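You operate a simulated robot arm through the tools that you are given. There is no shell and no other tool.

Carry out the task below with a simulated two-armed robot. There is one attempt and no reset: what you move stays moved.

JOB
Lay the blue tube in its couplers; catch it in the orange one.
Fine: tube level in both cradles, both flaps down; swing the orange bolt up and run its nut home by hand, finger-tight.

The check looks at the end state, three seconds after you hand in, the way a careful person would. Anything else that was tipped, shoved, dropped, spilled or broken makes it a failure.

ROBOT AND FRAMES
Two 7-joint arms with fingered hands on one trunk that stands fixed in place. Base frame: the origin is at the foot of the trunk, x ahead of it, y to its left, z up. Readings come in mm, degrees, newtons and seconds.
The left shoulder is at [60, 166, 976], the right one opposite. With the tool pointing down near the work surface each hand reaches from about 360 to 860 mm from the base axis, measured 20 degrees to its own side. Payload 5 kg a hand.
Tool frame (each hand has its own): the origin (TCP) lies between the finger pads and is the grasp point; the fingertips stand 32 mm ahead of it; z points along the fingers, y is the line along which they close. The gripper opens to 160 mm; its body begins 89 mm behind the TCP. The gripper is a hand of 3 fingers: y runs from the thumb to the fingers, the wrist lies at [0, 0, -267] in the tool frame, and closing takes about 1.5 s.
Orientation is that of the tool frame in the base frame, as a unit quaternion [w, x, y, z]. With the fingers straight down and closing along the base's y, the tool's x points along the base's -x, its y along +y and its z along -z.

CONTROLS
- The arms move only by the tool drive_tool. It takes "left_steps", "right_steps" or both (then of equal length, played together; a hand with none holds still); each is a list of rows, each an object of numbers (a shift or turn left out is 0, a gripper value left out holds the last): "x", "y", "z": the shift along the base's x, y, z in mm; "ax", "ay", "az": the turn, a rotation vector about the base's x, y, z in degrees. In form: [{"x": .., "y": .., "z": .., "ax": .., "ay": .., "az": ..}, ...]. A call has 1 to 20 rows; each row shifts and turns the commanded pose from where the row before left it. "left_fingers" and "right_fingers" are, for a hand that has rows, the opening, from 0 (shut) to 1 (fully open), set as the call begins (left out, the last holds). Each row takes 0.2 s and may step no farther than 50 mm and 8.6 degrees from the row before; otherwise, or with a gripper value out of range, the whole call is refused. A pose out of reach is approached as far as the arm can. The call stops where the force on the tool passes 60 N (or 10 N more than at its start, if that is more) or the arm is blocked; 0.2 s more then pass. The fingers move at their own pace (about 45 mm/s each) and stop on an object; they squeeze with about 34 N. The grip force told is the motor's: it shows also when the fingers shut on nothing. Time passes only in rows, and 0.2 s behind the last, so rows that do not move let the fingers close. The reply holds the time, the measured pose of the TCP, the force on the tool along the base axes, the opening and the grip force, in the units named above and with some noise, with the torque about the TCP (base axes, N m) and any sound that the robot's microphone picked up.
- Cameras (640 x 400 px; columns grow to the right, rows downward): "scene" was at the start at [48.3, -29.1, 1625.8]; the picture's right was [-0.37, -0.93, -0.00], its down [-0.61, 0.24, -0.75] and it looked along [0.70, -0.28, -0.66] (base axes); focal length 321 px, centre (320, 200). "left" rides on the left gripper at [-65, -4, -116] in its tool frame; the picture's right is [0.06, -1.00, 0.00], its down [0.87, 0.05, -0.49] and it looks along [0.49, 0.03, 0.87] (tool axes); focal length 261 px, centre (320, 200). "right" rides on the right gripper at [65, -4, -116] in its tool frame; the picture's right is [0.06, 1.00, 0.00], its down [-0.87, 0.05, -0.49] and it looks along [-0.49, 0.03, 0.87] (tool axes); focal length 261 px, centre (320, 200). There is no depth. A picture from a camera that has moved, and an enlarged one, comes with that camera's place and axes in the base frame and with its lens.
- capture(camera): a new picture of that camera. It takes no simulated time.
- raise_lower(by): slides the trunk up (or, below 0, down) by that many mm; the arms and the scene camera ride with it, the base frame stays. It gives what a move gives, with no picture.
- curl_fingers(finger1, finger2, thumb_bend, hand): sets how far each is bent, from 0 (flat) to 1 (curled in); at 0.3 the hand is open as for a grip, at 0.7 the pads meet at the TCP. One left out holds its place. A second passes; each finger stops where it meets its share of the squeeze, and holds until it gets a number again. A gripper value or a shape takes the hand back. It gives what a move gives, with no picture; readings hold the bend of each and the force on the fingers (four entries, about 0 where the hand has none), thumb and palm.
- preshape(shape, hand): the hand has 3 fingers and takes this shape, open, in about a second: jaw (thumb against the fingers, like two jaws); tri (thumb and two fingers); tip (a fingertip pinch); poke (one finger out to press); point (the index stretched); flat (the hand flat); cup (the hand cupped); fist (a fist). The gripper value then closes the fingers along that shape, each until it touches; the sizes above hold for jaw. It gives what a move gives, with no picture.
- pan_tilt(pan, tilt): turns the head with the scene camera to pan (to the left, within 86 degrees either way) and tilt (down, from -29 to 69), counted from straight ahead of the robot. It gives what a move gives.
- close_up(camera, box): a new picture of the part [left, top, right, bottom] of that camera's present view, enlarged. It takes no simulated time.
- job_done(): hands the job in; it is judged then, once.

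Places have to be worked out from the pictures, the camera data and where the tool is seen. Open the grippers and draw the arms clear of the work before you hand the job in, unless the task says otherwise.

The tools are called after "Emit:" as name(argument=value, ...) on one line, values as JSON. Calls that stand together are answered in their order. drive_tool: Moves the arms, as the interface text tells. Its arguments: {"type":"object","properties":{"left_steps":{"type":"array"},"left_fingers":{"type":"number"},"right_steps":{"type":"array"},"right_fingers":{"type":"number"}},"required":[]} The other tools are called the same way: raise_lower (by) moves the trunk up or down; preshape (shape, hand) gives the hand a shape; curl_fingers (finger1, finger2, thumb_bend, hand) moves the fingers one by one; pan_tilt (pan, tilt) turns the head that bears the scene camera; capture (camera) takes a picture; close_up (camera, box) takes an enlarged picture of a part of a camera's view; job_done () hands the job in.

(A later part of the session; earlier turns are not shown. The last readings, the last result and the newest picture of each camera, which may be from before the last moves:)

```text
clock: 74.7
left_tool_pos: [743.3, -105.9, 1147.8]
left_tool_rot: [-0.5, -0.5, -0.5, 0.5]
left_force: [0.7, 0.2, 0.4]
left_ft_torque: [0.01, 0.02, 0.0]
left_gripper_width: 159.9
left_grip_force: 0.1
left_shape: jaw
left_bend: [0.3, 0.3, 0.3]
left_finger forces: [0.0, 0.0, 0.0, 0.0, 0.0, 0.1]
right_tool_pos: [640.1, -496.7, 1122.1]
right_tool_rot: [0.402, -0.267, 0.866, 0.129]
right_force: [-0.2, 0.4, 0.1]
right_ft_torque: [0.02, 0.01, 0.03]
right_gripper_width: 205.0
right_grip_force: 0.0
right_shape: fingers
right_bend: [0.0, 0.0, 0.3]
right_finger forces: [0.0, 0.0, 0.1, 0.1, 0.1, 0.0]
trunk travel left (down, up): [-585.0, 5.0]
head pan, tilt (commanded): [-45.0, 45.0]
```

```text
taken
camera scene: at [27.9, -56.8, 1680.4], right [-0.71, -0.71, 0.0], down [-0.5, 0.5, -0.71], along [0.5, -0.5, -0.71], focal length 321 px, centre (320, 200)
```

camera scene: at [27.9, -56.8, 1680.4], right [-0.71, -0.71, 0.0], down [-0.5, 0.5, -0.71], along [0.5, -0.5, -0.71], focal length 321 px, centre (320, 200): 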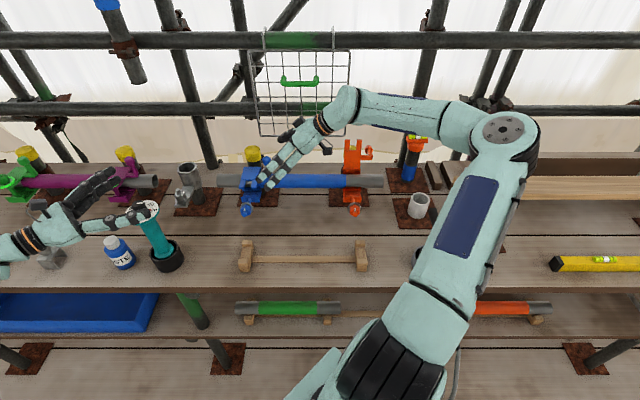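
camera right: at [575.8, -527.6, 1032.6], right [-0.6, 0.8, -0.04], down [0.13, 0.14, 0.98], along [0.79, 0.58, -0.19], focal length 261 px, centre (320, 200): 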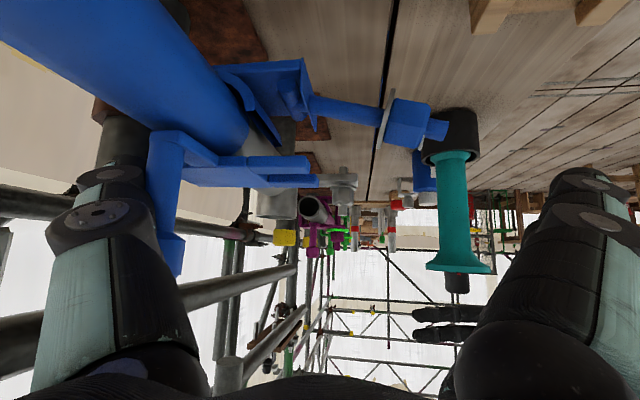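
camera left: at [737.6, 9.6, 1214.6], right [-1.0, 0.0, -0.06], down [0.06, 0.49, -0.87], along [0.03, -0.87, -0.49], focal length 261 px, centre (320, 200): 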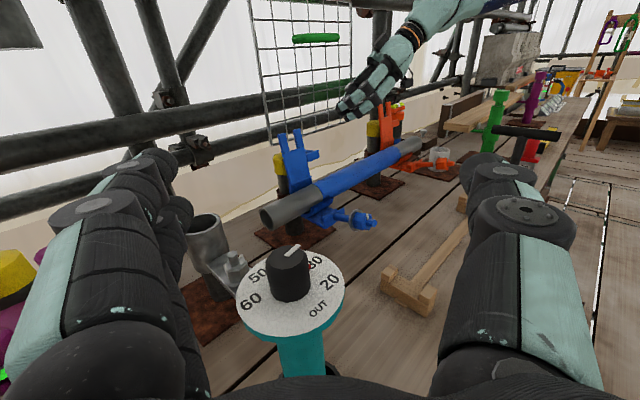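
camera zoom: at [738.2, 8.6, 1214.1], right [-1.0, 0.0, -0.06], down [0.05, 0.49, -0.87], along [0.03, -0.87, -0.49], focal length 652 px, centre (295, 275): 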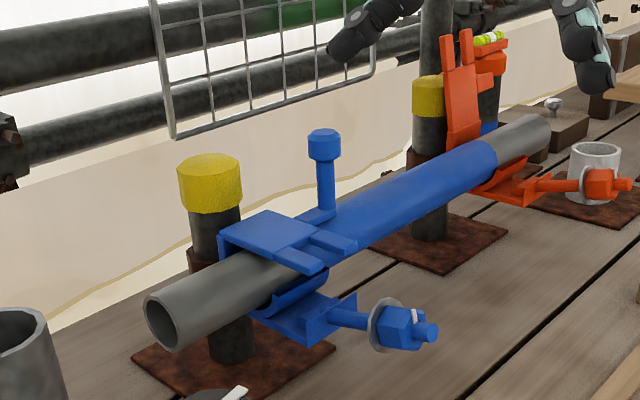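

The blue flap stays down flat over the tube. Now the same manoeuvre for the orange flap: I carry the hand about 325 mm to the right at this height, then back over to the right of the orange knob.

Emit:
drive_tool(right_steps=[{"x": -28.8, "y": -28.8}, {"x": -28.8, "y": -28.8}, {"x": -28.8, "y": -28.8}, {"x": -28.8, "y": -28.8}, {"x": -28.8, "y": -28.8}, {"x": -28.8, "y": -28.8}, {"x": -28.8, "y": -28.8}, {"x": -28.8, "y": -28.8}, {"x": 25.5, "y": -25.5}, {"x": 25.5, "y": -25.5}, {}])

Emit:
capture(camera="scene")

Emit:
capture(camera="right")

Emit:
capture(camera="left")

```text
clock: 77.1
left_tool_pos: [741.1, -105.6, 1148.0]
left_tool_rot: [-0.499, -0.5, -0.5, 0.501]
left_force: [0.5, 0.3, -0.7]
left_ft_torque: [0.04, 0.03, -0.03]
left_gripper_width: 159.9
left_grip_force: 0.1
left_shape: jaw
left_bend: [0.3, 0.3, 0.3]
left_finger forces: [0.1, 0.1, 0.1, 0.0, 0.0, 0.1]
right_tool_pos: [459.3, -677.1, 1121.4]
right_tool_rot: [0.402, -0.263, 0.868, 0.127]
right_force: [-0.3, -0.6, 0.9]
right_ft_torque: [0.02, -0.01, -0.02]
right_gripper_width: 204.8
right_grip_force: 0.1
right_shape: fingers
right_bend: [0.0, 0.0, 0.3]
right_finger forces: [0.0, 0.1, 0.1, 0.0, 0.0, 0.0]
right hand out of reach, approached as far as the arm can: row 7, 8, 9, 10
trunk travel left (down, up): [-585.0, 5.0]
head pan, tilt (commanded): [-45.0, 45.0]
```

```text
taken
camera scene: at [27.6, -56.5, 1680.4], right [-0.71, -0.71, 0.0], down [-0.5, 0.5, -0.71], along [0.5, -0.5, -0.71], focal length 321 px, centre (320, 200)
```

scene: 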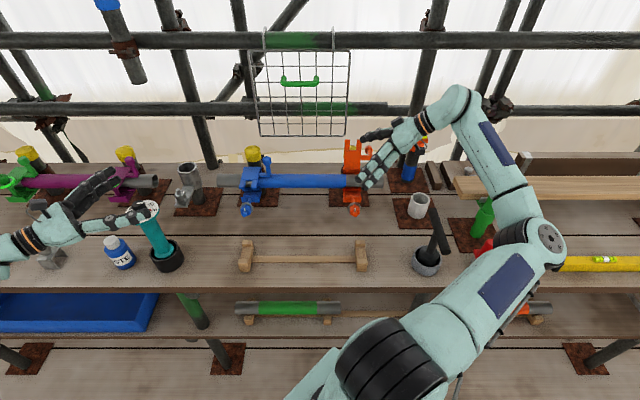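

```text
taken
camera right: at [354.6, -754.8, 1144.6], right [-0.59, 0.81, -0.04], down [0.13, 0.14, 0.98], along [0.8, 0.58, -0.19], focal length 261 px, centre (320, 200)
```

right: 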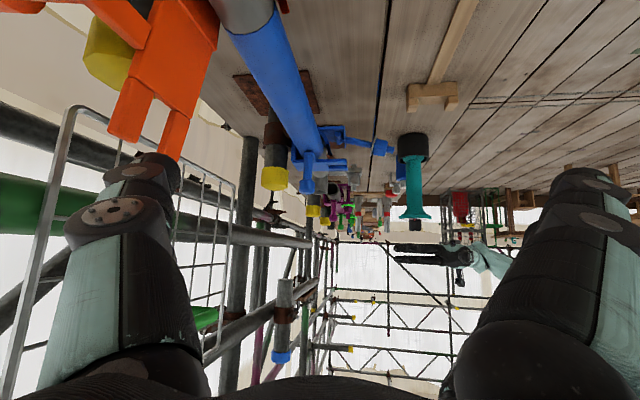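

```text
taken
camera left: at [738.0, 9.0, 1214.2], right [-1.0, 0.0, -0.06], down [0.05, 0.49, -0.87], along [0.03, -0.87, -0.49], focal length 261 px, centre (320, 200)
```

left: 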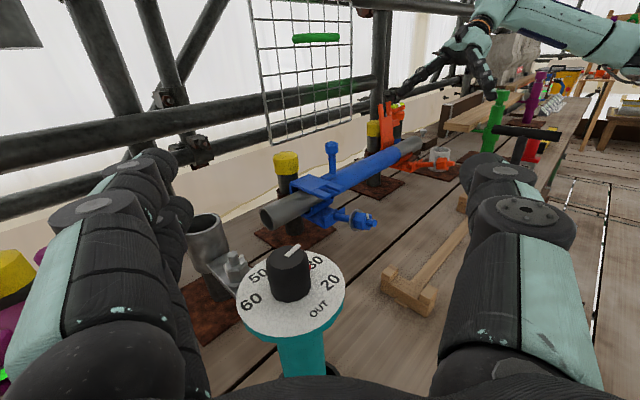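

At this pose the arm cannot reach further right. I yaw the hand 35° so that it points more forward (an easier posture) and approach the orange knob diagonally from the right-front.

Emit:
drive_tool(right_steps=[{"az": -7}, {"az": -7}, {"az": -7}, {"az": -7}, {"az": -7}, {"x": 15.1, "y": -28.3}, {"x": 15.1, "y": -28.3}, {"x": 15.1, "y": -28.3}, {}])

Emit:
capture(camera="scene")

Emit:
capture(camera="right")

Emit:
close_up(camera="left", box=[340, 40, 500, 200])

```text
clock: 79.1
left_tool_pos: [742.2, -104.9, 1148.1]
left_tool_rot: [0.5, 0.5, 0.5, -0.5]
left_force: [-0.1, 0.0, -0.8]
left_ft_torque: [0.0, 0.0, 0.0]
left_gripper_width: 159.9
left_grip_force: 0.1
left_shape: jaw
left_bend: [0.3, 0.3, 0.3]
left_finger forces: [0.0, 0.1, 0.1, 0.0, 0.0, 0.0]
right_tool_pos: [507.8, -760.0, 1118.9]
right_tool_rot: [0.422, 0.006, 0.906, 0.002]
right_force: [0.3, 0.4, 0.1]
right_ft_torque: [0.0, 0.02, -0.01]
right_gripper_width: 204.6
right_grip_force: 0.1
right_shape: fingers
right_bend: [0.0, 0.0, 0.3]
right_finger forces: [0.1, 0.0, 0.0, 0.1, 0.0, 0.1]
trunk travel left (down, up): [-585.0, 5.0]
head pan, tilt (commanded): [-45.0, 45.0]
```

```text
taken
camera scene: at [27.1, -55.9, 1680.5], right [-0.71, -0.71, 0.0], down [-0.5, 0.5, -0.71], along [0.5, -0.5, -0.71], focal length 321 px, centre (320, 200)
```

scene: 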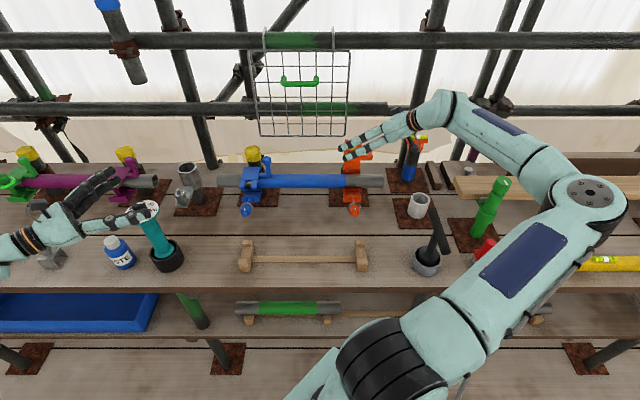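

```text
taken
camera right: at [376.7, -764.6, 1143.9], right [-0.03, 1.0, -0.04], down [0.18, 0.04, 0.98], along [0.98, 0.02, -0.19], focal length 261 px, centre (320, 200)
```

right: 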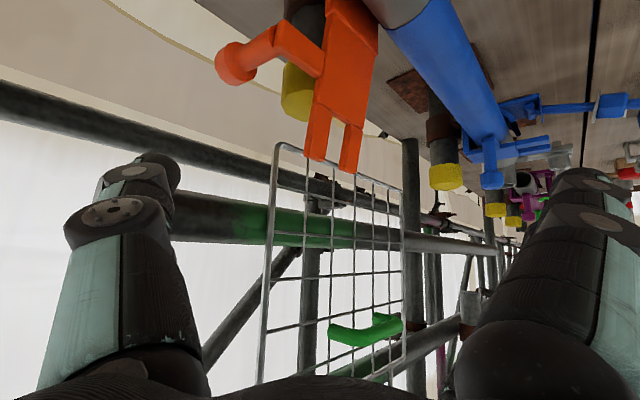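

```text
2.50 times, centred on (420, 120) of left
camera zoom: at [737.7, 9.3, 1214.5], right [-1.0, 0.0, -0.06], down [0.05, 0.49, -0.87], along [0.03, -0.87, -0.49], focal length 652 px, centre (70, 400)
```

zoom: 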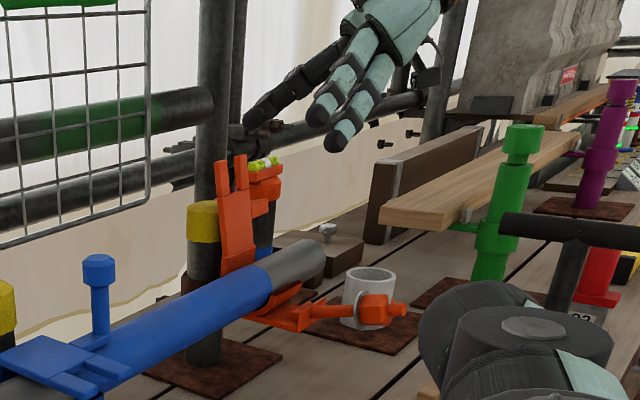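

The pose is reachable and the right camera shows the orange knob near u≈192, v≈973, z≈1010, with the thumb to its right. I lower to just under stem height, right of the knob.

Emit:
drive_tool(right_steps=[{"z": -24}, {"z": -24}, {"z": -24}, {"z": -24}, {"z": -22}, {"z": -14}, {}])

Emit:
capture(camera="right")

Emit:
close_up(camera="left", box=[340, 60, 480, 200])

Emit:
close_up(camera="scene", box=[310, 95, 430, 205])

```text
clock: 80.7
left_tool_pos: [743.1, -106.4, 1148.4]
left_tool_rot: [0.499, 0.5, 0.5, -0.5]
left_force: [-0.3, -0.4, -0.3]
left_ft_torque: [-0.04, 0.01, 0.02]
left_gripper_width: 160.0
left_grip_force: 0.0
left_shape: jaw
left_bend: [0.3, 0.3, 0.3]
left_finger forces: [0.0, 0.0, 0.1, 0.0, 0.1, 0.0]
right_tool_pos: [506.9, -761.8, 988.2]
right_tool_rot: [0.422, 0.006, 0.907, 0.002]
right_force: [-1.3, -0.3, 0.0]
right_ft_torque: [-0.02, -0.01, -0.01]
right_gripper_width: 204.8
right_grip_force: 0.0
right_shape: fingers
right_bend: [0.0, 0.0, 0.3]
right_finger forces: [0.0, 0.1, 0.1, 0.1, 0.1, 0.1]
trunk travel left (down, up): [-585.0, 5.0]
head pan, tilt (commanded): [-45.0, 45.0]
```

```text
taken
camera right: at [376.7, -764.8, 1011.1], right [-0.03, 1.0, -0.04], down [0.18, 0.04, 0.98], along [0.98, 0.02, -0.19], focal length 261 px, centre (320, 200)
```

right: 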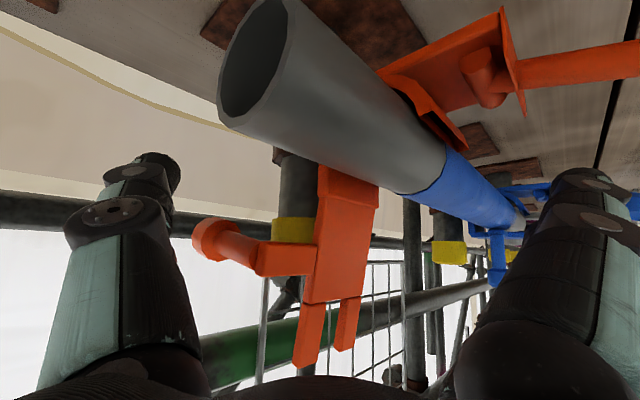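

```text
2.86 times, centred on (410, 130) of left
camera zoom: at [738.1, 9.2, 1214.2], right [-1.0, 0.0, -0.06], down [0.05, 0.49, -0.87], along [0.03, -0.87, -0.49], focal length 745 px, centre (63, 400)
```

zoom: 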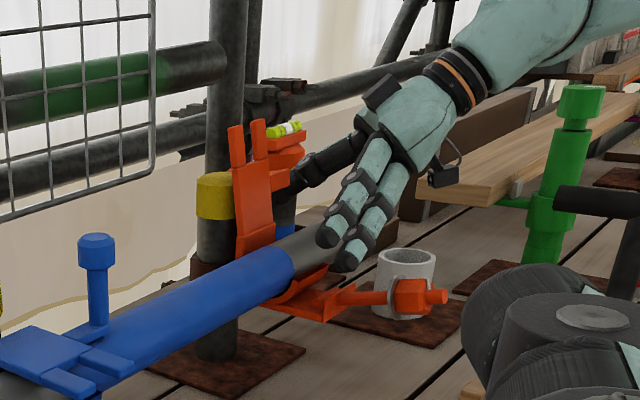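

```text
3.64 times, centred on (370, 150) of scene
camera zoom: at [27.6, -56.2, 1680.4], right [-0.71, -0.71, 0.0], down [-0.5, 0.5, -0.71], along [0.5, -0.5, -0.71], focal length 1168 px, centre (138, 382)
```

zoom: 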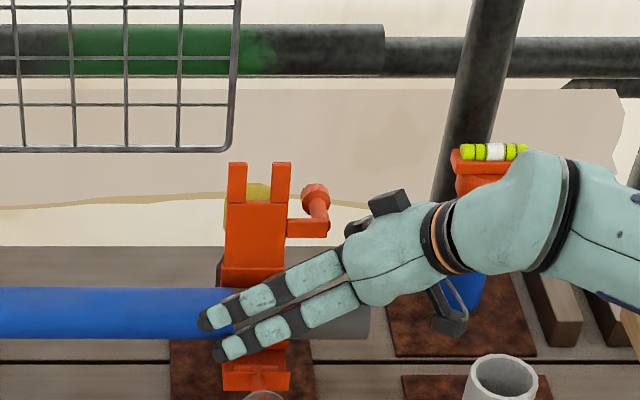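

The picture matches the blue case. I lower another 13 mm and then slide left so that the thumb passes under the orange stem.

Emit:
drive_tool(right_steps=[{"z": -13}, {"x": 8, "y": 8}, {"x": 8, "y": 8}, {"x": 8, "y": 8}, {"x": 6, "y": 6}, {}])

Emit:
capture(camera="right")

Emit:
close_up(camera="left", box=[350, 80, 450, 180])

Emit:
close_up(camera="scene", box=[330, 115, 410, 195])

```text
clock: 82.1
left_tool_pos: [742.2, -105.3, 1148.7]
left_tool_rot: [0.5, 0.499, 0.501, -0.5]
left_force: [-0.2, 0.0, -0.1]
left_ft_torque: [-0.02, 0.01, -0.01]
left_gripper_width: 160.0
left_grip_force: 0.0
left_shape: jaw
left_bend: [0.3, 0.3, 0.3]
left_finger forces: [0.0, 0.1, 0.1, 0.0, 0.1, 0.0]
right_tool_pos: [537.1, -731.2, 975.2]
right_tool_rot: [0.421, 0.007, 0.907, 0.001]
right_force: [0.7, -0.4, -0.3]
right_ft_torque: [-0.01, 0.0, 0.0]
right_gripper_width: 205.0
right_grip_force: 0.5
right_shape: fingers
right_bend: [0.0, 0.0, 0.3]
right_finger forces: [0.0, 0.0, 0.1, 0.0, 0.1, 0.1]
trunk travel left (down, up): [-585.0, 5.0]
head pan, tilt (commanded): [-45.0, 45.0]
```

```text
taken
camera right: at [406.2, -734.7, 1000.0], right [-0.03, 1.0, -0.04], down [0.18, 0.04, 0.98], along [0.98, 0.02, -0.19], focal length 261 px, centre (320, 200)
```

right: 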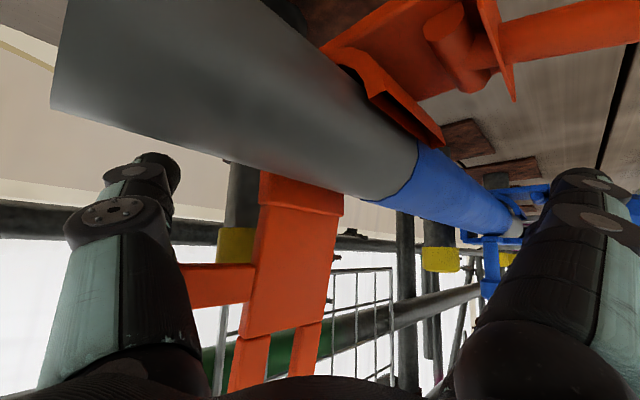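

```text
4.00 times, centred on (400, 130) of left
camera zoom: at [738.1, 9.0, 1214.2], right [-1.0, 0.0, -0.06], down [0.05, 0.49, -0.87], along [0.03, -0.87, -0.49], focal length 1043 px, centre (0, 480)
```

zoom: 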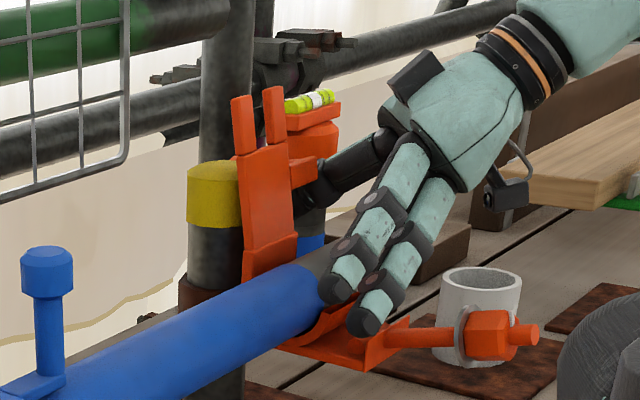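

```text
5.00 times, centred on (370, 155) of scene
camera zoom: at [27.6, -56.4, 1680.4], right [-0.71, -0.71, 0.0], down [-0.5, 0.5, -0.71], along [0.5, -0.5, -0.71], focal length 1606 px, centre (70, 425)
```

zoom: 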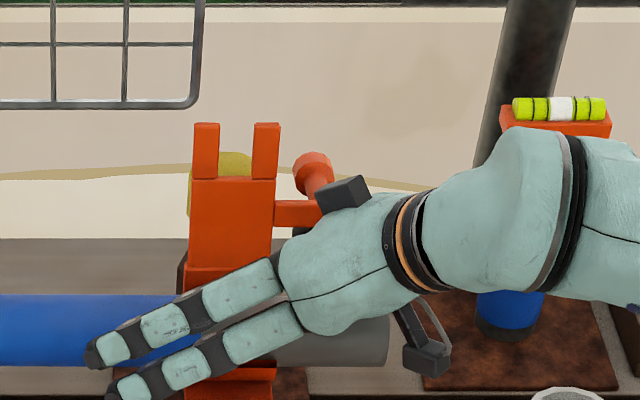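

No contact yet. I advance 9 mm more to the left, then start lifting.

Emit:
drive_tool(right_steps=[{"x": 3.2, "y": 3.2}, {"x": 3.2, "y": 3.2}, {}])

Emit:
drive_tool(right_steps=[{"z": 5}, {"z": 5}, {"z": 5}, {"z": 5}, {}])

Emit:
capture(camera="right")

Emit:
close_up(camera="left", box=[350, 80, 450, 180])

```text
clock: 82.9
left_tool_pos: [740.3, -105.4, 1149.4]
left_tool_rot: [0.5, 0.501, 0.5, -0.499]
left_force: [0.5, -0.5, 0.3]
left_ft_torque: [0.0, 0.0, -0.01]
left_gripper_width: 160.3
left_grip_force: 0.1
left_shape: jaw
left_bend: [0.3, 0.3, 0.3]
left_finger forces: [0.0, 0.1, 0.0, 0.0, 0.1, 0.1]
right_tool_pos: [540.4, -726.9, 975.6]
right_tool_rot: [0.42, 0.008, 0.907, 0.002]
right_force: [-16.6, -12.5, -0.9]
right_ft_torque: [0.42, -0.6, -0.66]
right_gripper_width: 209.3
right_grip_force: 10.1
right_shape: fingers
right_bend: [0.0, 0.0, 0.3]
right_finger forces: [0.0, 0.0, 0.0, 0.0, 20.0, 0.0]
trunk travel left (down, up): [-585.0, 5.0]
head pan, tilt (commanded): [-45.0, 45.0]
```

```text
clock: 84.1
left_tool_pos: [742.9, -110.3, 1147.2]
left_tool_rot: [0.499, 0.501, 0.501, -0.499]
left_force: [-0.3, -0.6, 0.6]
left_ft_torque: [0.0, 0.0, 0.01]
left_gripper_width: 159.9
left_grip_force: 0.1
left_shape: jaw
left_bend: [0.3, 0.3, 0.3]
left_finger forces: [0.1, 0.0, 0.0, 0.1, 0.1, 0.0]
right_tool_pos: [536.1, -728.5, 983.7]
right_tool_rot: [0.413, 0.012, 0.911, 0.007]
right_force: [-22.5, -8.0, -49.4]
right_ft_torque: [3.47, -1.89, -1.25]
right_gripper_width: 205.7
right_grip_force: 22.1
right_shape: fingers
right_bend: [0.0, 0.0, 0.3]
right_finger forces: [0.1, 0.0, 0.0, 0.1, 42.3, 0.1]
trunk travel left (down, up): [-585.0, 5.0]
head pan, tilt (commanded): [-45.0, 45.0]
```

```text
taken
camera right: at [406.5, -731.7, 1009.5], right [-0.02, 1.0, -0.02], down [0.2, 0.03, 0.98], along [0.98, 0.02, -0.2], focal length 261 px, centre (320, 200)
```

right: 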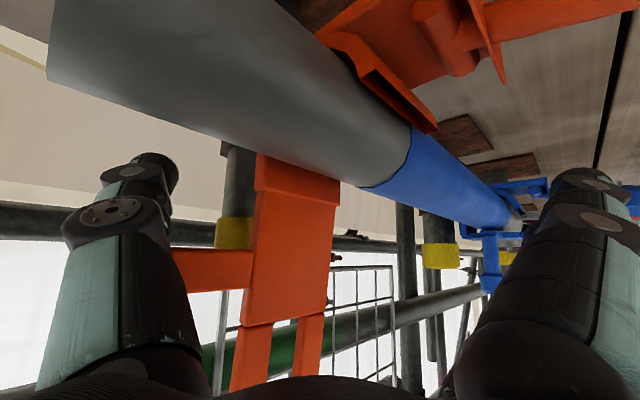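

```text
4.00 times, centred on (400, 130) of left
camera zoom: at [738.4, 4.9, 1213.8], right [-1.0, 0.0, -0.06], down [0.05, 0.49, -0.87], along [0.03, -0.87, -0.49], focal length 1043 px, centre (0, 480)
```

zoom: 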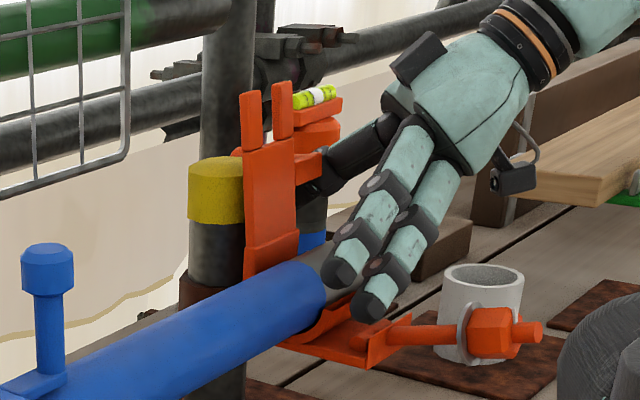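

The thumb is pressing near the arm's root with poor leverage (49 N and little motion). I back down and out to the right, yaw the hand 20° to lie more square to the stem, and re-approach further out along it.

Emit:
drive_tool(right_steps=[{"z": -10}, {"z": -10}, {"x": -14, "y": -14}, {"x": -14, "y": -14}, {"x": -14, "y": -14}, {"az": 6.7}, {"az": 6.7}, {"az": 6.7}, {}])

Emit:
capture(camera="right")

Emit:
close_up(camera="left", box=[340, 60, 480, 200])

```text
clock: 86.1
left_tool_pos: [742.7, -105.4, 1148.3]
left_tool_rot: [0.5, 0.5, 0.5, -0.5]
left_force: [0.5, 0.0, 0.3]
left_ft_torque: [0.02, 0.02, -0.01]
left_gripper_width: 160.2
left_grip_force: 0.0
left_shape: jaw
left_bend: [0.3, 0.3, 0.3]
left_finger forces: [0.0, 0.0, 0.0, 0.1, 0.1, 0.0]
right_tool_pos: [501.7, -767.4, 976.5]
right_tool_rot: [0.415, -0.153, 0.894, 0.075]
right_force: [-0.3, -0.6, 0.1]
right_ft_torque: [0.0, 0.01, 0.04]
right_gripper_width: 204.9
right_grip_force: 0.2
right_shape: fingers
right_bend: [0.0, 0.0, 0.3]
right_finger forces: [0.0, 0.0, 0.0, 0.0, 0.0, 0.0]
trunk travel left (down, up): [-585.0, 5.0]
head pan, tilt (commanded): [-45.0, 45.0]
```

```text
taken
camera right: at [379.6, -815.3, 1000.7], right [-0.37, 0.93, -0.04], down [0.16, 0.11, 0.98], along [0.91, 0.36, -0.19], focal length 261 px, centre (320, 200)
```

right: 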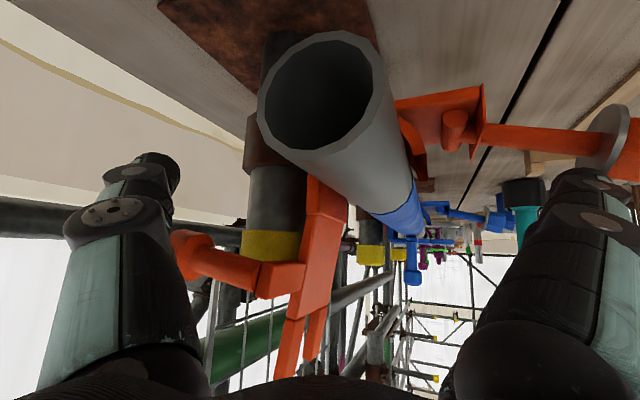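

```text
2.86 times, centred on (410, 130) of left
camera zoom: at [737.9, 9.5, 1214.4], right [-1.0, 0.0, -0.06], down [0.05, 0.49, -0.87], along [0.03, -0.87, -0.49], focal length 745 px, centre (63, 400)
```

zoom: 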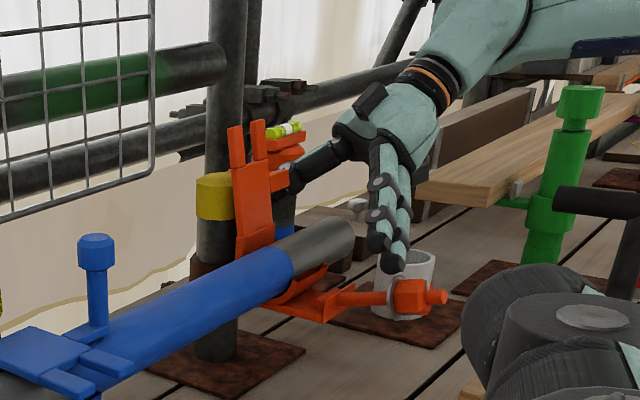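

This pose is reachable and clear. I move 13 mm toward the robot and slightly down, then slide left under the middle of the orange stem.

Emit:
drive_tool(right_steps=[{"x": -9.2, "y": 9.2, "z": -6}, {"x": 7, "y": 7}, {"x": 7, "y": 7}, {"x": 7, "y": 7}, {"x": 4, "y": 4}, {}])

Emit:
capture(camera="right")

Emit:
close_up(camera="left", box=[350, 80, 450, 180])

```text
clock: 87.5
left_tool_pos: [742.3, -105.6, 1148.9]
left_tool_rot: [0.5, 0.501, 0.499, -0.501]
left_force: [0.3, 0.6, 0.4]
left_ft_torque: [-0.04, 0.0, 0.01]
left_gripper_width: 159.7
left_grip_force: 0.2
left_shape: jaw
left_bend: [0.3, 0.3, 0.3]
left_finger forces: [0.1, 0.0, 0.0, 0.0, 0.0, 0.0]
right_tool_pos: [516.5, -732.3, 969.4]
right_tool_rot: [0.415, -0.153, 0.894, 0.076]
right_force: [-0.2, -0.4, -1.1]
right_ft_torque: [-0.01, 0.01, 0.02]
right_gripper_width: 205.0
right_grip_force: 0.0
right_shape: fingers
right_bend: [0.0, 0.0, 0.3]
right_finger forces: [0.0, 0.0, 0.1, 0.0, 0.0, 0.0]
trunk travel left (down, up): [-585.0, 5.0]
head pan, tilt (commanded): [-45.0, 45.0]
```

```text
taken
camera right: at [395.6, -780.1, 993.6], right [-0.37, 0.93, -0.04], down [0.16, 0.1, 0.98], along [0.91, 0.36, -0.19], focal length 261 px, centre (320, 200)
```

right: 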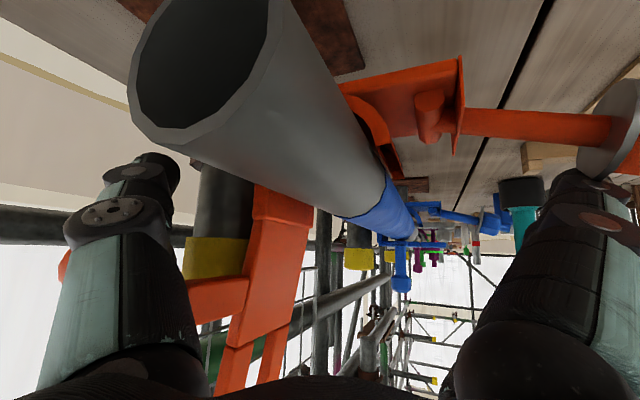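

```text
4.00 times, centred on (400, 130) of left
camera zoom: at [738.1, 9.3, 1214.2], right [-1.0, 0.0, -0.06], down [0.05, 0.49, -0.87], along [0.03, -0.87, -0.49], focal length 1043 px, centre (0, 480)
```

zoom: 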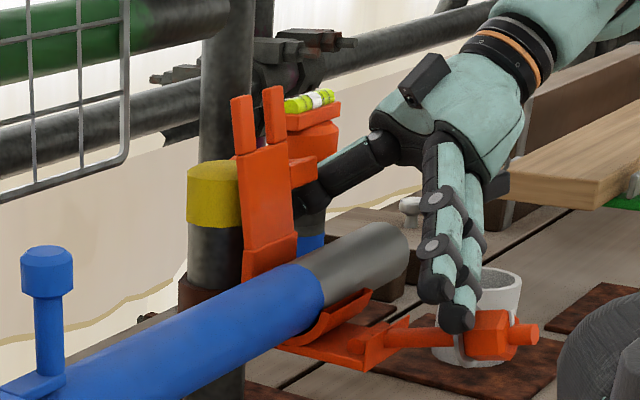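

No contact, and the thumb is under mid-stem; the fingers clear the nut. I raise in 5 mm steps.

Emit:
drive_tool(right_steps=[{"z": 5}, {"z": 5}, {"z": 5}, {"z": 5}, {}])

Emit:
close_up(camera="left", box=[350, 80, 450, 180])

Emit:
close_up(camera="scene", box=[330, 115, 410, 195])

```text
clock: 88.7
left_tool_pos: [743.1, -105.3, 1148.2]
left_tool_rot: [-0.5, -0.5, -0.5, 0.5]
left_force: [0.5, -0.6, -0.2]
left_ft_torque: [-0.05, -0.02, -0.03]
left_gripper_width: 160.1
left_grip_force: 0.0
left_shape: jaw
left_bend: [0.3, 0.3, 0.3]
left_finger forces: [0.0, 0.0, 0.0, 0.0, 0.1, 0.0]
right_tool_pos: [515.1, -732.3, 987.8]
right_tool_rot: [0.414, -0.151, 0.895, 0.077]
right_force: [-10.7, 2.0, -14.3]
right_ft_torque: [0.94, -0.14, -0.69]
right_gripper_width: 202.7
right_grip_force: 6.9
right_shape: fingers
right_bend: [0.0, 0.0, 0.3]
right_finger forces: [0.0, 0.0, 0.0, 0.0, 14.1, 0.0]
trunk travel left (down, up): [-585.0, 5.0]
head pan, tilt (commanded): [-45.0, 45.0]
```

```text
4.00 times, centred on (400, 130) of left
camera zoom: at [737.9, 8.5, 1214.2], right [-1.0, 0.0, -0.06], down [0.05, 0.49, -0.87], along [0.03, -0.87, -0.49], focal length 1043 px, centre (0, 480)
```

zoom: 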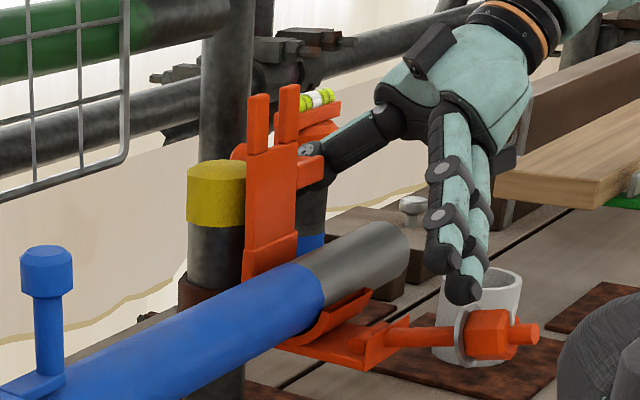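

```text
5.00 times, centred on (370, 155) of scene
camera zoom: at [27.2, -57.8, 1680.2], right [-0.71, -0.71, 0.0], down [-0.5, 0.5, -0.71], along [0.5, -0.5, -0.71], focal length 1606 px, centre (70, 425)
```

zoom: 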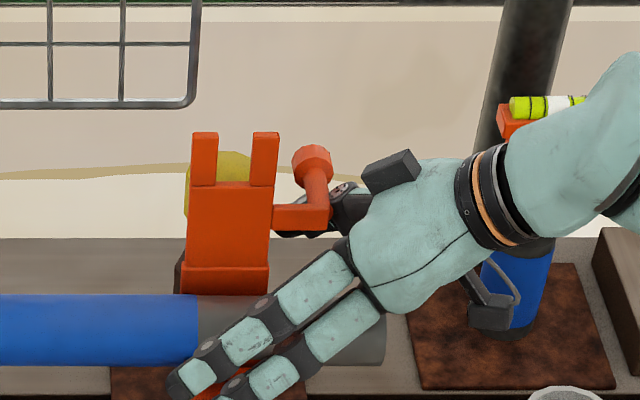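

The orange flap has begun to turn with only 14 N. I follow the same arc as for the blue one.

Emit:
drive_tool(right_steps=[{"z": 5}, {"x": -3.5, "y": 3.5, "z": 7}, {"x": -4, "y": 4, "z": 6}, {"x": -5, "y": 5, "z": 5}, {}])

Emit:
close_up(camera="left", box=[350, 80, 450, 180])

Emit:
close_up(camera="scene", box=[330, 115, 410, 195])

```text
clock: 89.9
left_tool_pos: [741.2, -108.5, 1148.3]
left_tool_rot: [0.499, 0.501, 0.5, -0.5]
left_force: [0.8, -0.2, -0.3]
left_ft_torque: [0.02, 0.01, 0.02]
left_gripper_width: 159.8
left_grip_force: 0.1
left_shape: jaw
left_bend: [0.3, 0.3, 0.3]
left_finger forces: [0.1, 0.0, 0.1, 0.0, 0.1, 0.0]
right_tool_pos: [501.6, -721.6, 1007.8]
right_tool_rot: [0.413, -0.151, 0.895, 0.077]
right_force: [-17.2, -11.6, -26.5]
right_ft_torque: [2.06, -0.13, -1.44]
right_gripper_width: 207.2
right_grip_force: 13.8
right_shape: fingers
right_bend: [0.0, 0.0, 0.29]
right_finger forces: [0.0, 0.0, 0.0, 0.0, 27.3, 0.0]
trunk travel left (down, up): [-585.0, 5.0]
head pan, tilt (commanded): [-45.0, 45.0]
```

```text
4.00 times, centred on (400, 130) of left
camera zoom: at [737.8, 6.4, 1214.3], right [-1.0, 0.0, -0.06], down [0.05, 0.49, -0.87], along [0.03, -0.87, -0.49], focal length 1043 px, centre (0, 480)
```

zoom: 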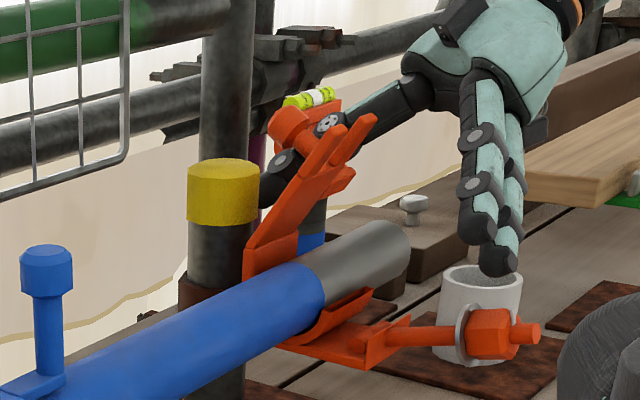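

```text
5.00 times, centred on (370, 155) of scene
camera zoom: at [27.1, -60.8, 1680.2], right [-0.71, -0.71, 0.0], down [-0.5, 0.5, -0.71], along [0.5, -0.5, -0.71], focal length 1606 px, centre (70, 425)
```

zoom: 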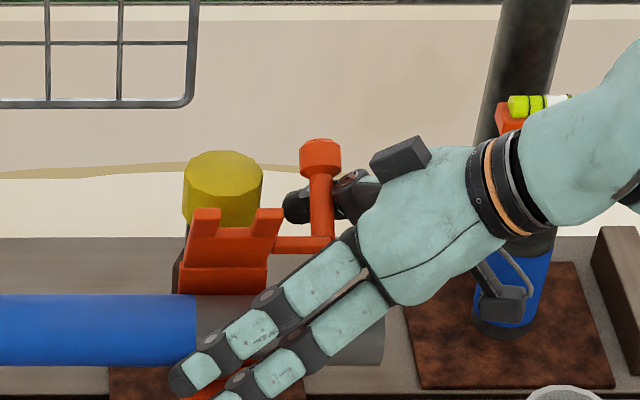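

Halfway down. I continue the arc toward the robot.

Emit:
drive_tool(right_steps=[{"x": -5, "y": 5, "z": 2}, {"x": -5, "y": 5, "z": 2}, {"x": -5, "y": 5, "z": 1}, {"x": -5, "y": 5, "z": 0}, {}])

Emit:
close_up(camera="left", box=[350, 80, 450, 180])

```text
clock: 91.1
left_tool_pos: [742.2, -109.4, 1147.8]
left_tool_rot: [0.499, 0.501, 0.501, -0.499]
left_force: [0.0, 0.1, 0.0]
left_ft_torque: [0.02, 0.05, -0.01]
left_gripper_width: 160.1
left_grip_force: 0.0
left_shape: jaw
left_bend: [0.3, 0.3, 0.3]
left_finger forces: [0.1, 0.0, 0.0, 0.1, 0.0, 0.0]
right_tool_pos: [482.8, -702.7, 1013.9]
right_tool_rot: [0.413, -0.151, 0.895, 0.076]
right_force: [-9.2, -20.5, -25.3]
right_ft_torque: [2.18, 0.11, -0.9]
right_gripper_width: 211.9
right_grip_force: 13.9
right_shape: fingers
right_bend: [0.0, 0.0, 0.28]
right_finger forces: [0.0, 0.0, 0.0, 0.0, 26.9, 0.0]
trunk travel left (down, up): [-585.0, 5.0]
head pan, tilt (commanded): [-45.0, 45.0]
```

```text
4.00 times, centred on (400, 130) of left
camera zoom: at [738.4, 5.9, 1214.0], right [-1.0, 0.0, -0.06], down [0.05, 0.49, -0.87], along [0.03, -0.87, -0.49], focal length 1043 px, centre (0, 480)
```

zoom: 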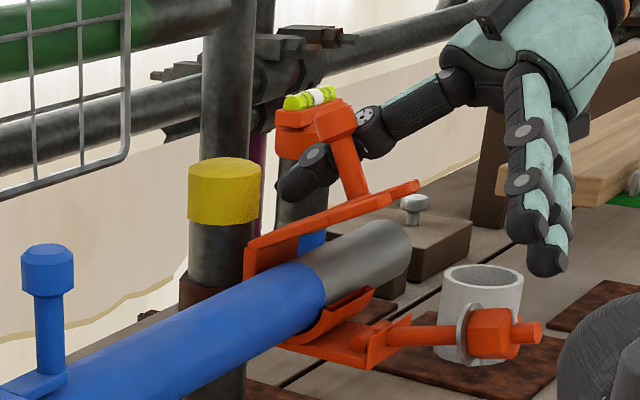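

Nearly down (about 20°). I continue with a slight drop.

Emit:
drive_tool(right_steps=[{"x": -5, "y": 5, "z": -1}, {"x": -5, "y": 5, "z": -2}, {"x": -4, "y": 4, "z": -2}, {"x": -4, "y": 4, "z": -2}, {}])

Emit:
close_up(camera="left", box=[350, 80, 450, 180])

Emit:
capture(camera="right")

```text
clock: 92.3
left_tool_pos: [742.9, -109.4, 1147.7]
left_tool_rot: [0.499, 0.5, 0.501, -0.499]
left_force: [0.8, 0.1, 0.1]
left_ft_torque: [0.01, -0.02, -0.04]
left_gripper_width: 159.8
left_grip_force: 0.0
left_shape: jaw
left_bend: [0.3, 0.3, 0.3]
left_finger forces: [0.1, 0.0, 0.1, 0.0, 0.0, 0.0]
right_tool_pos: [465.8, -684.2, 1006.5]
right_tool_rot: [0.414, -0.15, 0.895, 0.076]
right_force: [5.0, -28.0, -25.1]
right_ft_torque: [2.49, 0.33, 0.0]
right_gripper_width: 216.4
right_grip_force: 16.4
right_shape: fingers
right_bend: [0.0, 0.0, 0.25]
right_finger forces: [0.0, 0.0, 0.1, 0.0, 34.1, 0.1]
trunk travel left (down, up): [-585.0, 5.0]
head pan, tilt (commanded): [-45.0, 45.0]
```

```text
4.00 times, centred on (400, 130) of left
camera zoom: at [739.6, 4.7, 1213.1], right [-1.0, 0.0, -0.06], down [0.05, 0.49, -0.87], along [0.03, -0.87, -0.49], focal length 1043 px, centre (0, 480)
```

zoom: 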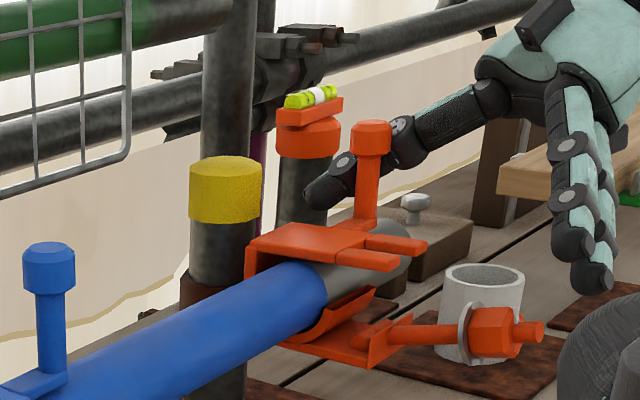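

```text
taken
camera right: at [344.7, -733.2, 1030.7], right [-0.37, 0.93, -0.04], down [0.16, 0.1, 0.98], along [0.92, 0.36, -0.19], focal length 261 px, centre (320, 200)
```

right: 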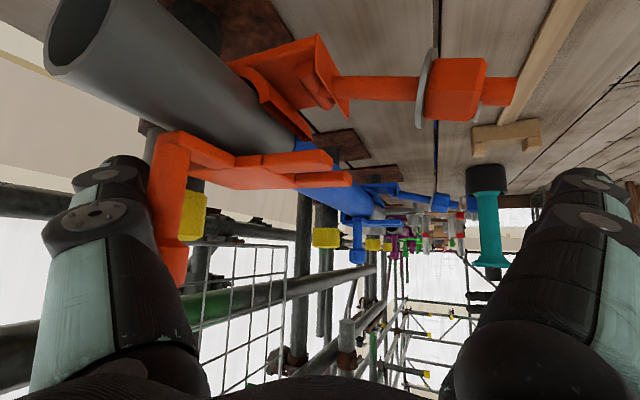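

The orange flap is almost flat. I push a few mm more until it seats.

Emit:
drive_tool(right_steps=[{"x": -3, "y": 3, "z": -1}, {"x": -3, "y": 3, "z": -1}, {}])

Emit:
close_up(camera="left", box=[350, 80, 450, 180])

Emit:
close_up(camera="right", box=[60, 20, 400, 270])

```text
clock: 93.1
left_tool_pos: [744.2, -108.0, 1146.9]
left_tool_rot: [0.499, 0.501, 0.501, -0.5]
left_force: [-0.4, -0.2, 0.6]
left_ft_torque: [0.02, 0.0, 0.02]
left_gripper_width: 159.8
left_grip_force: 0.0
left_shape: jaw
left_bend: [0.3, 0.3, 0.3]
left_finger forces: [0.1, 0.0, 0.0, 0.0, 0.1, 0.0]
right_tool_pos: [460.9, -680.5, 1005.9]
right_tool_rot: [0.415, -0.15, 0.894, 0.075]
right_force: [7.1, -32.6, -17.9]
right_ft_torque: [1.96, 0.25, 0.01]
right_gripper_width: 219.2
right_grip_force: 15.2
right_shape: fingers
right_bend: [0.0, 0.0, 0.25]
right_finger forces: [0.0, 0.0, 0.0, 0.0, 31.6, 0.1]
trunk travel left (down, up): [-585.0, 5.0]
head pan, tilt (commanded): [-45.0, 45.0]
```

```text
4.00 times, centred on (400, 130) of left
camera zoom: at [739.4, 5.4, 1213.4], right [-1.0, 0.0, -0.06], down [0.05, 0.49, -0.87], along [0.03, -0.87, -0.49], focal length 1043 px, centre (0, 480)
```

zoom: 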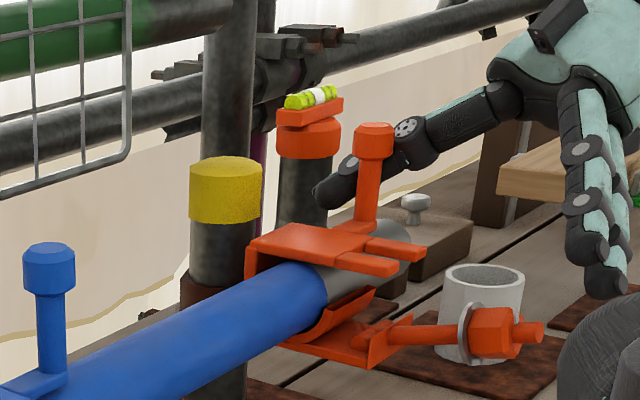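

```text
1.60 times, centred on (230, 145) of right
camera zoom: at [338.6, -728.3, 1029.8], right [-0.37, 0.93, -0.04], down [0.16, 0.1, 0.98], along [0.92, 0.36, -0.19], focal length 417 px, centre (464, 288)
```

zoom: 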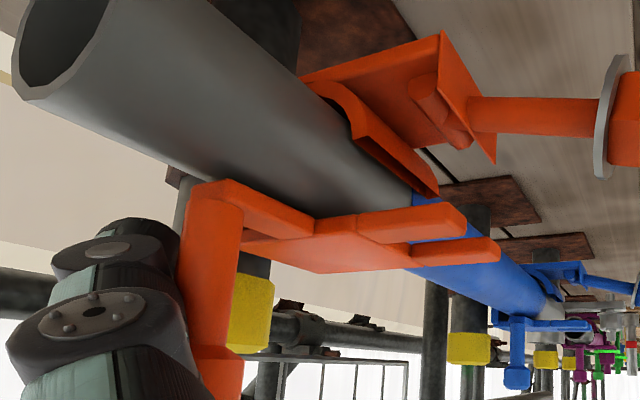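

The orange flap is seated just like the blue one. I back the thumb off behind the stem and then lift clear.

Emit:
drive_tool(right_steps=[{"x": 6, "y": -6}, {"x": 7, "y": -7}, {"x": -8, "y": -8}, {"x": -8, "y": -8}, {"z": 25}, {"z": 35}, {"z": 40}, {"z": 20}, {}])

Emit:
close_up(camera="left", box=[250, 80, 470, 250])

Emit:
capture(camera="scene")

```text
clock: 95.1
left_tool_pos: [742.3, -105.3, 1149.0]
left_tool_rot: [0.5, 0.5, 0.501, -0.5]
left_force: [-0.2, 0.6, -0.5]
left_ft_torque: [0.0, -0.02, -0.01]
left_gripper_width: 159.9
left_grip_force: 0.0
left_shape: jaw
left_bend: [0.3, 0.3, 0.3]
left_finger forces: [0.0, 0.1, 0.0, 0.0, 0.0, 0.0]
right_tool_pos: [458.3, -704.9, 1128.1]
right_tool_rot: [0.415, -0.152, 0.894, 0.075]
right_force: [1.0, -0.7, 0.2]
right_ft_torque: [-0.01, 0.01, 0.01]
right_gripper_width: 204.9
right_grip_force: 0.1
right_shape: fingers
right_bend: [0.0, 0.0, 0.3]
right_finger forces: [0.0, 0.1, 0.0, 0.0, 0.0, 0.1]
trunk travel left (down, up): [-585.0, 5.0]
head pan, tilt (commanded): [-45.0, 45.0]
```

```text
2.35 times, centred on (360, 165) of left
camera zoom: at [738.0, 9.4, 1214.2], right [-1.0, 0.0, -0.06], down [0.05, 0.49, -0.87], along [0.03, -0.87, -0.49], focal length 613 px, centre (226, 282)
```

zoom: 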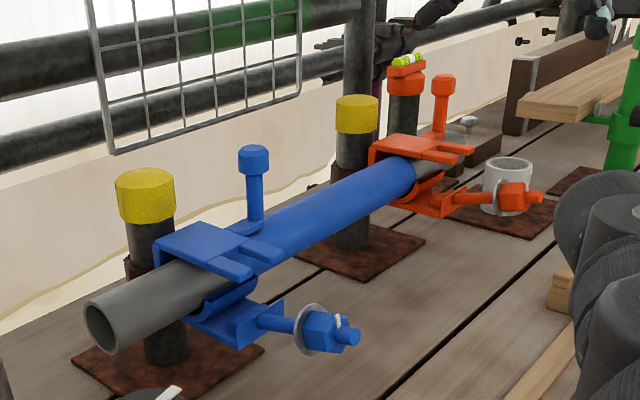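

```text
taken
camera scene: at [27.6, -57.0, 1680.4], right [-0.71, -0.71, 0.0], down [-0.5, 0.5, -0.71], along [0.5, -0.5, -0.71], focal length 321 px, centre (320, 200)
```

scene: 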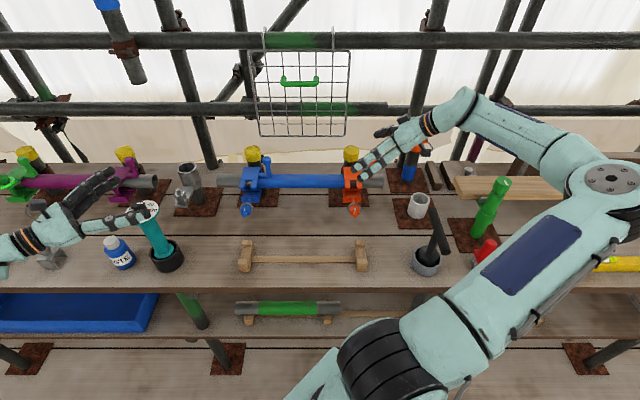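

Both flaps are down. Next is the orange bolt. I restore the jaw shape, pull the hand back toward the robot to clear the view, and study the bolt closely.

Emit:
drive_tool(right_steps=[{"x": -30, "y": 30}, {"x": -30, "y": 30}, {"x": -30, "y": 30}, {"x": -20, "y": 20}, {}])

Emit:
preshape(hand="right", shape="tri")

Emit:
capture(camera="scene")

Emit:
close_up(camera="scene", box=[325, 145, 385, 225])

Emit:
close_up(camera="left", box=[370, 110, 440, 180])

Emit:
capture(camera="right")

```text
clock: 96.3
left_tool_pos: [742.9, -102.7, 1147.5]
left_tool_rot: [0.5, 0.5, 0.5, -0.5]
left_force: [-0.6, 0.2, 1.2]
left_ft_torque: [-0.04, 0.0, 0.01]
left_gripper_width: 159.8
left_grip_force: 0.1
left_shape: jaw
left_bend: [0.3, 0.3, 0.3]
left_finger forces: [0.0, 0.0, 0.0, 0.0, 0.0, 0.0]
right_tool_pos: [350.7, -594.5, 1130.7]
right_tool_rot: [0.415, -0.152, 0.894, 0.075]
right_force: [1.5, 1.2, -1.3]
right_ft_torque: [-0.03, 0.04, 0.01]
right_gripper_width: 205.0
right_grip_force: 0.1
right_shape: fingers
right_bend: [0.0, 0.0, 0.3]
right_finger forces: [0.0, 0.0, 0.0, 0.0, 0.0, 0.0]
trunk travel left (down, up): [-585.0, 5.0]
head pan, tilt (commanded): [-45.0, 45.0]
```

```text
clock: 97.2
left_tool_pos: [742.5, -106.2, 1149.1]
left_tool_rot: [-0.5, -0.501, -0.499, 0.501]
left_force: [0.4, 0.7, 0.6]
left_ft_torque: [-0.04, 0.02, 0.01]
left_gripper_width: 160.0
left_grip_force: 0.1
left_shape: jaw
left_bend: [0.3, 0.3, 0.3]
left_finger forces: [0.0, 0.0, 0.0, 0.0, 0.0, 0.0]
right_tool_pos: [348.5, -595.6, 1132.1]
right_tool_rot: [0.415, -0.152, 0.894, 0.075]
right_force: [-0.2, -0.9, 0.7]
right_ft_torque: [0.0, -0.01, 0.01]
right_gripper_width: 160.1
right_grip_force: 0.2
right_shape: tri
right_bend: [0.3, 0.3, 0.3]
right_finger forces: [0.0, 0.1, 0.0, 0.0, 0.0, 0.0]
trunk travel left (down, up): [-585.0, 5.0]
head pan, tilt (commanded): [-45.0, 45.0]
```

```text
taken
camera scene: at [27.6, -57.0, 1680.4], right [-0.71, -0.71, 0.0], down [-0.5, 0.5, -0.71], along [0.5, -0.5, -0.71], focal length 321 px, centre (320, 200)
```

scene: 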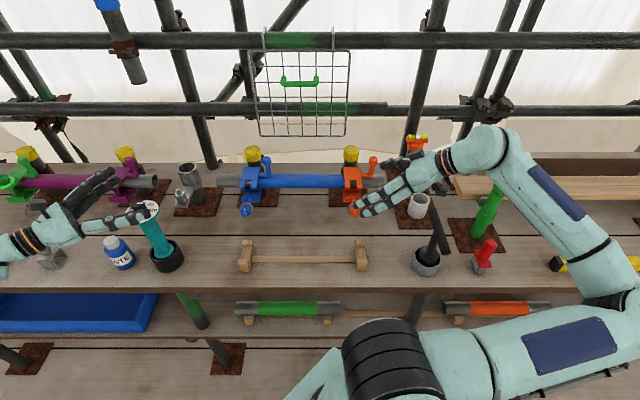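

```text
5.00 times, centred on (355, 185) of scene
camera zoom: at [27.6, -57.0, 1680.4], right [-0.71, -0.71, 0.0], down [-0.5, 0.5, -0.71], along [0.5, -0.5, -0.71], focal length 1606 px, centre (145, 275)
```

zoom: 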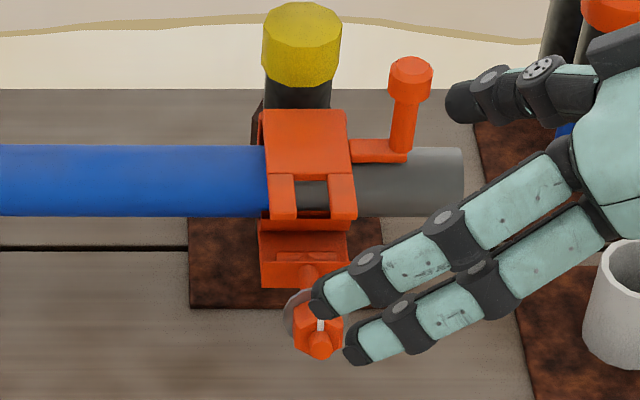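

```text
5.71 times, centred on (405, 145) of left
camera zoom: at [738.0, 9.5, 1214.2], right [-1.0, 0.0, -0.06], down [0.05, 0.49, -0.87], along [0.03, -0.87, -0.49], focal length 1489 px, centre (-166, 514)
```

zoom: 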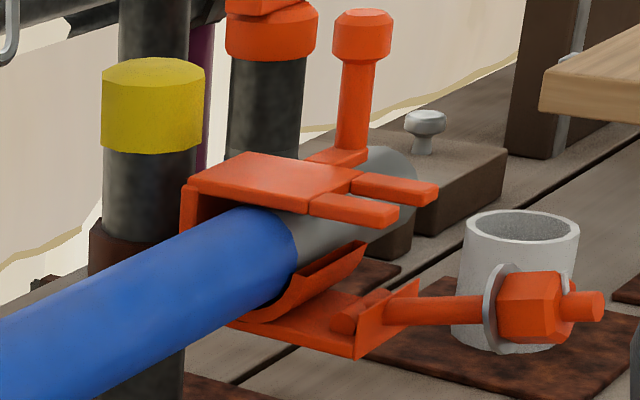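

```text
taken
camera right: at [227.8, -643.8, 1154.5], right [-0.37, 0.93, -0.04], down [0.16, 0.11, 0.98], along [0.91, 0.36, -0.19], focal length 261 px, centre (320, 200)
```

right: 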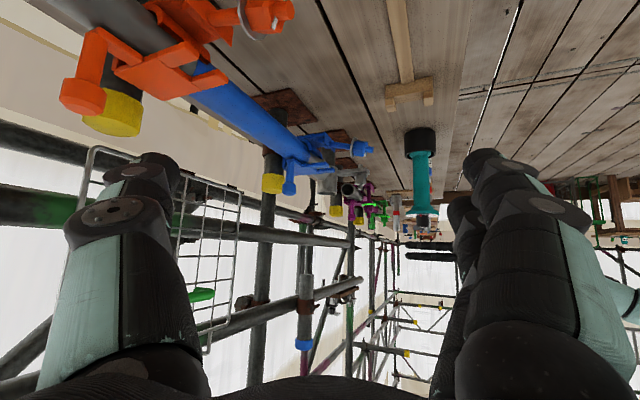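

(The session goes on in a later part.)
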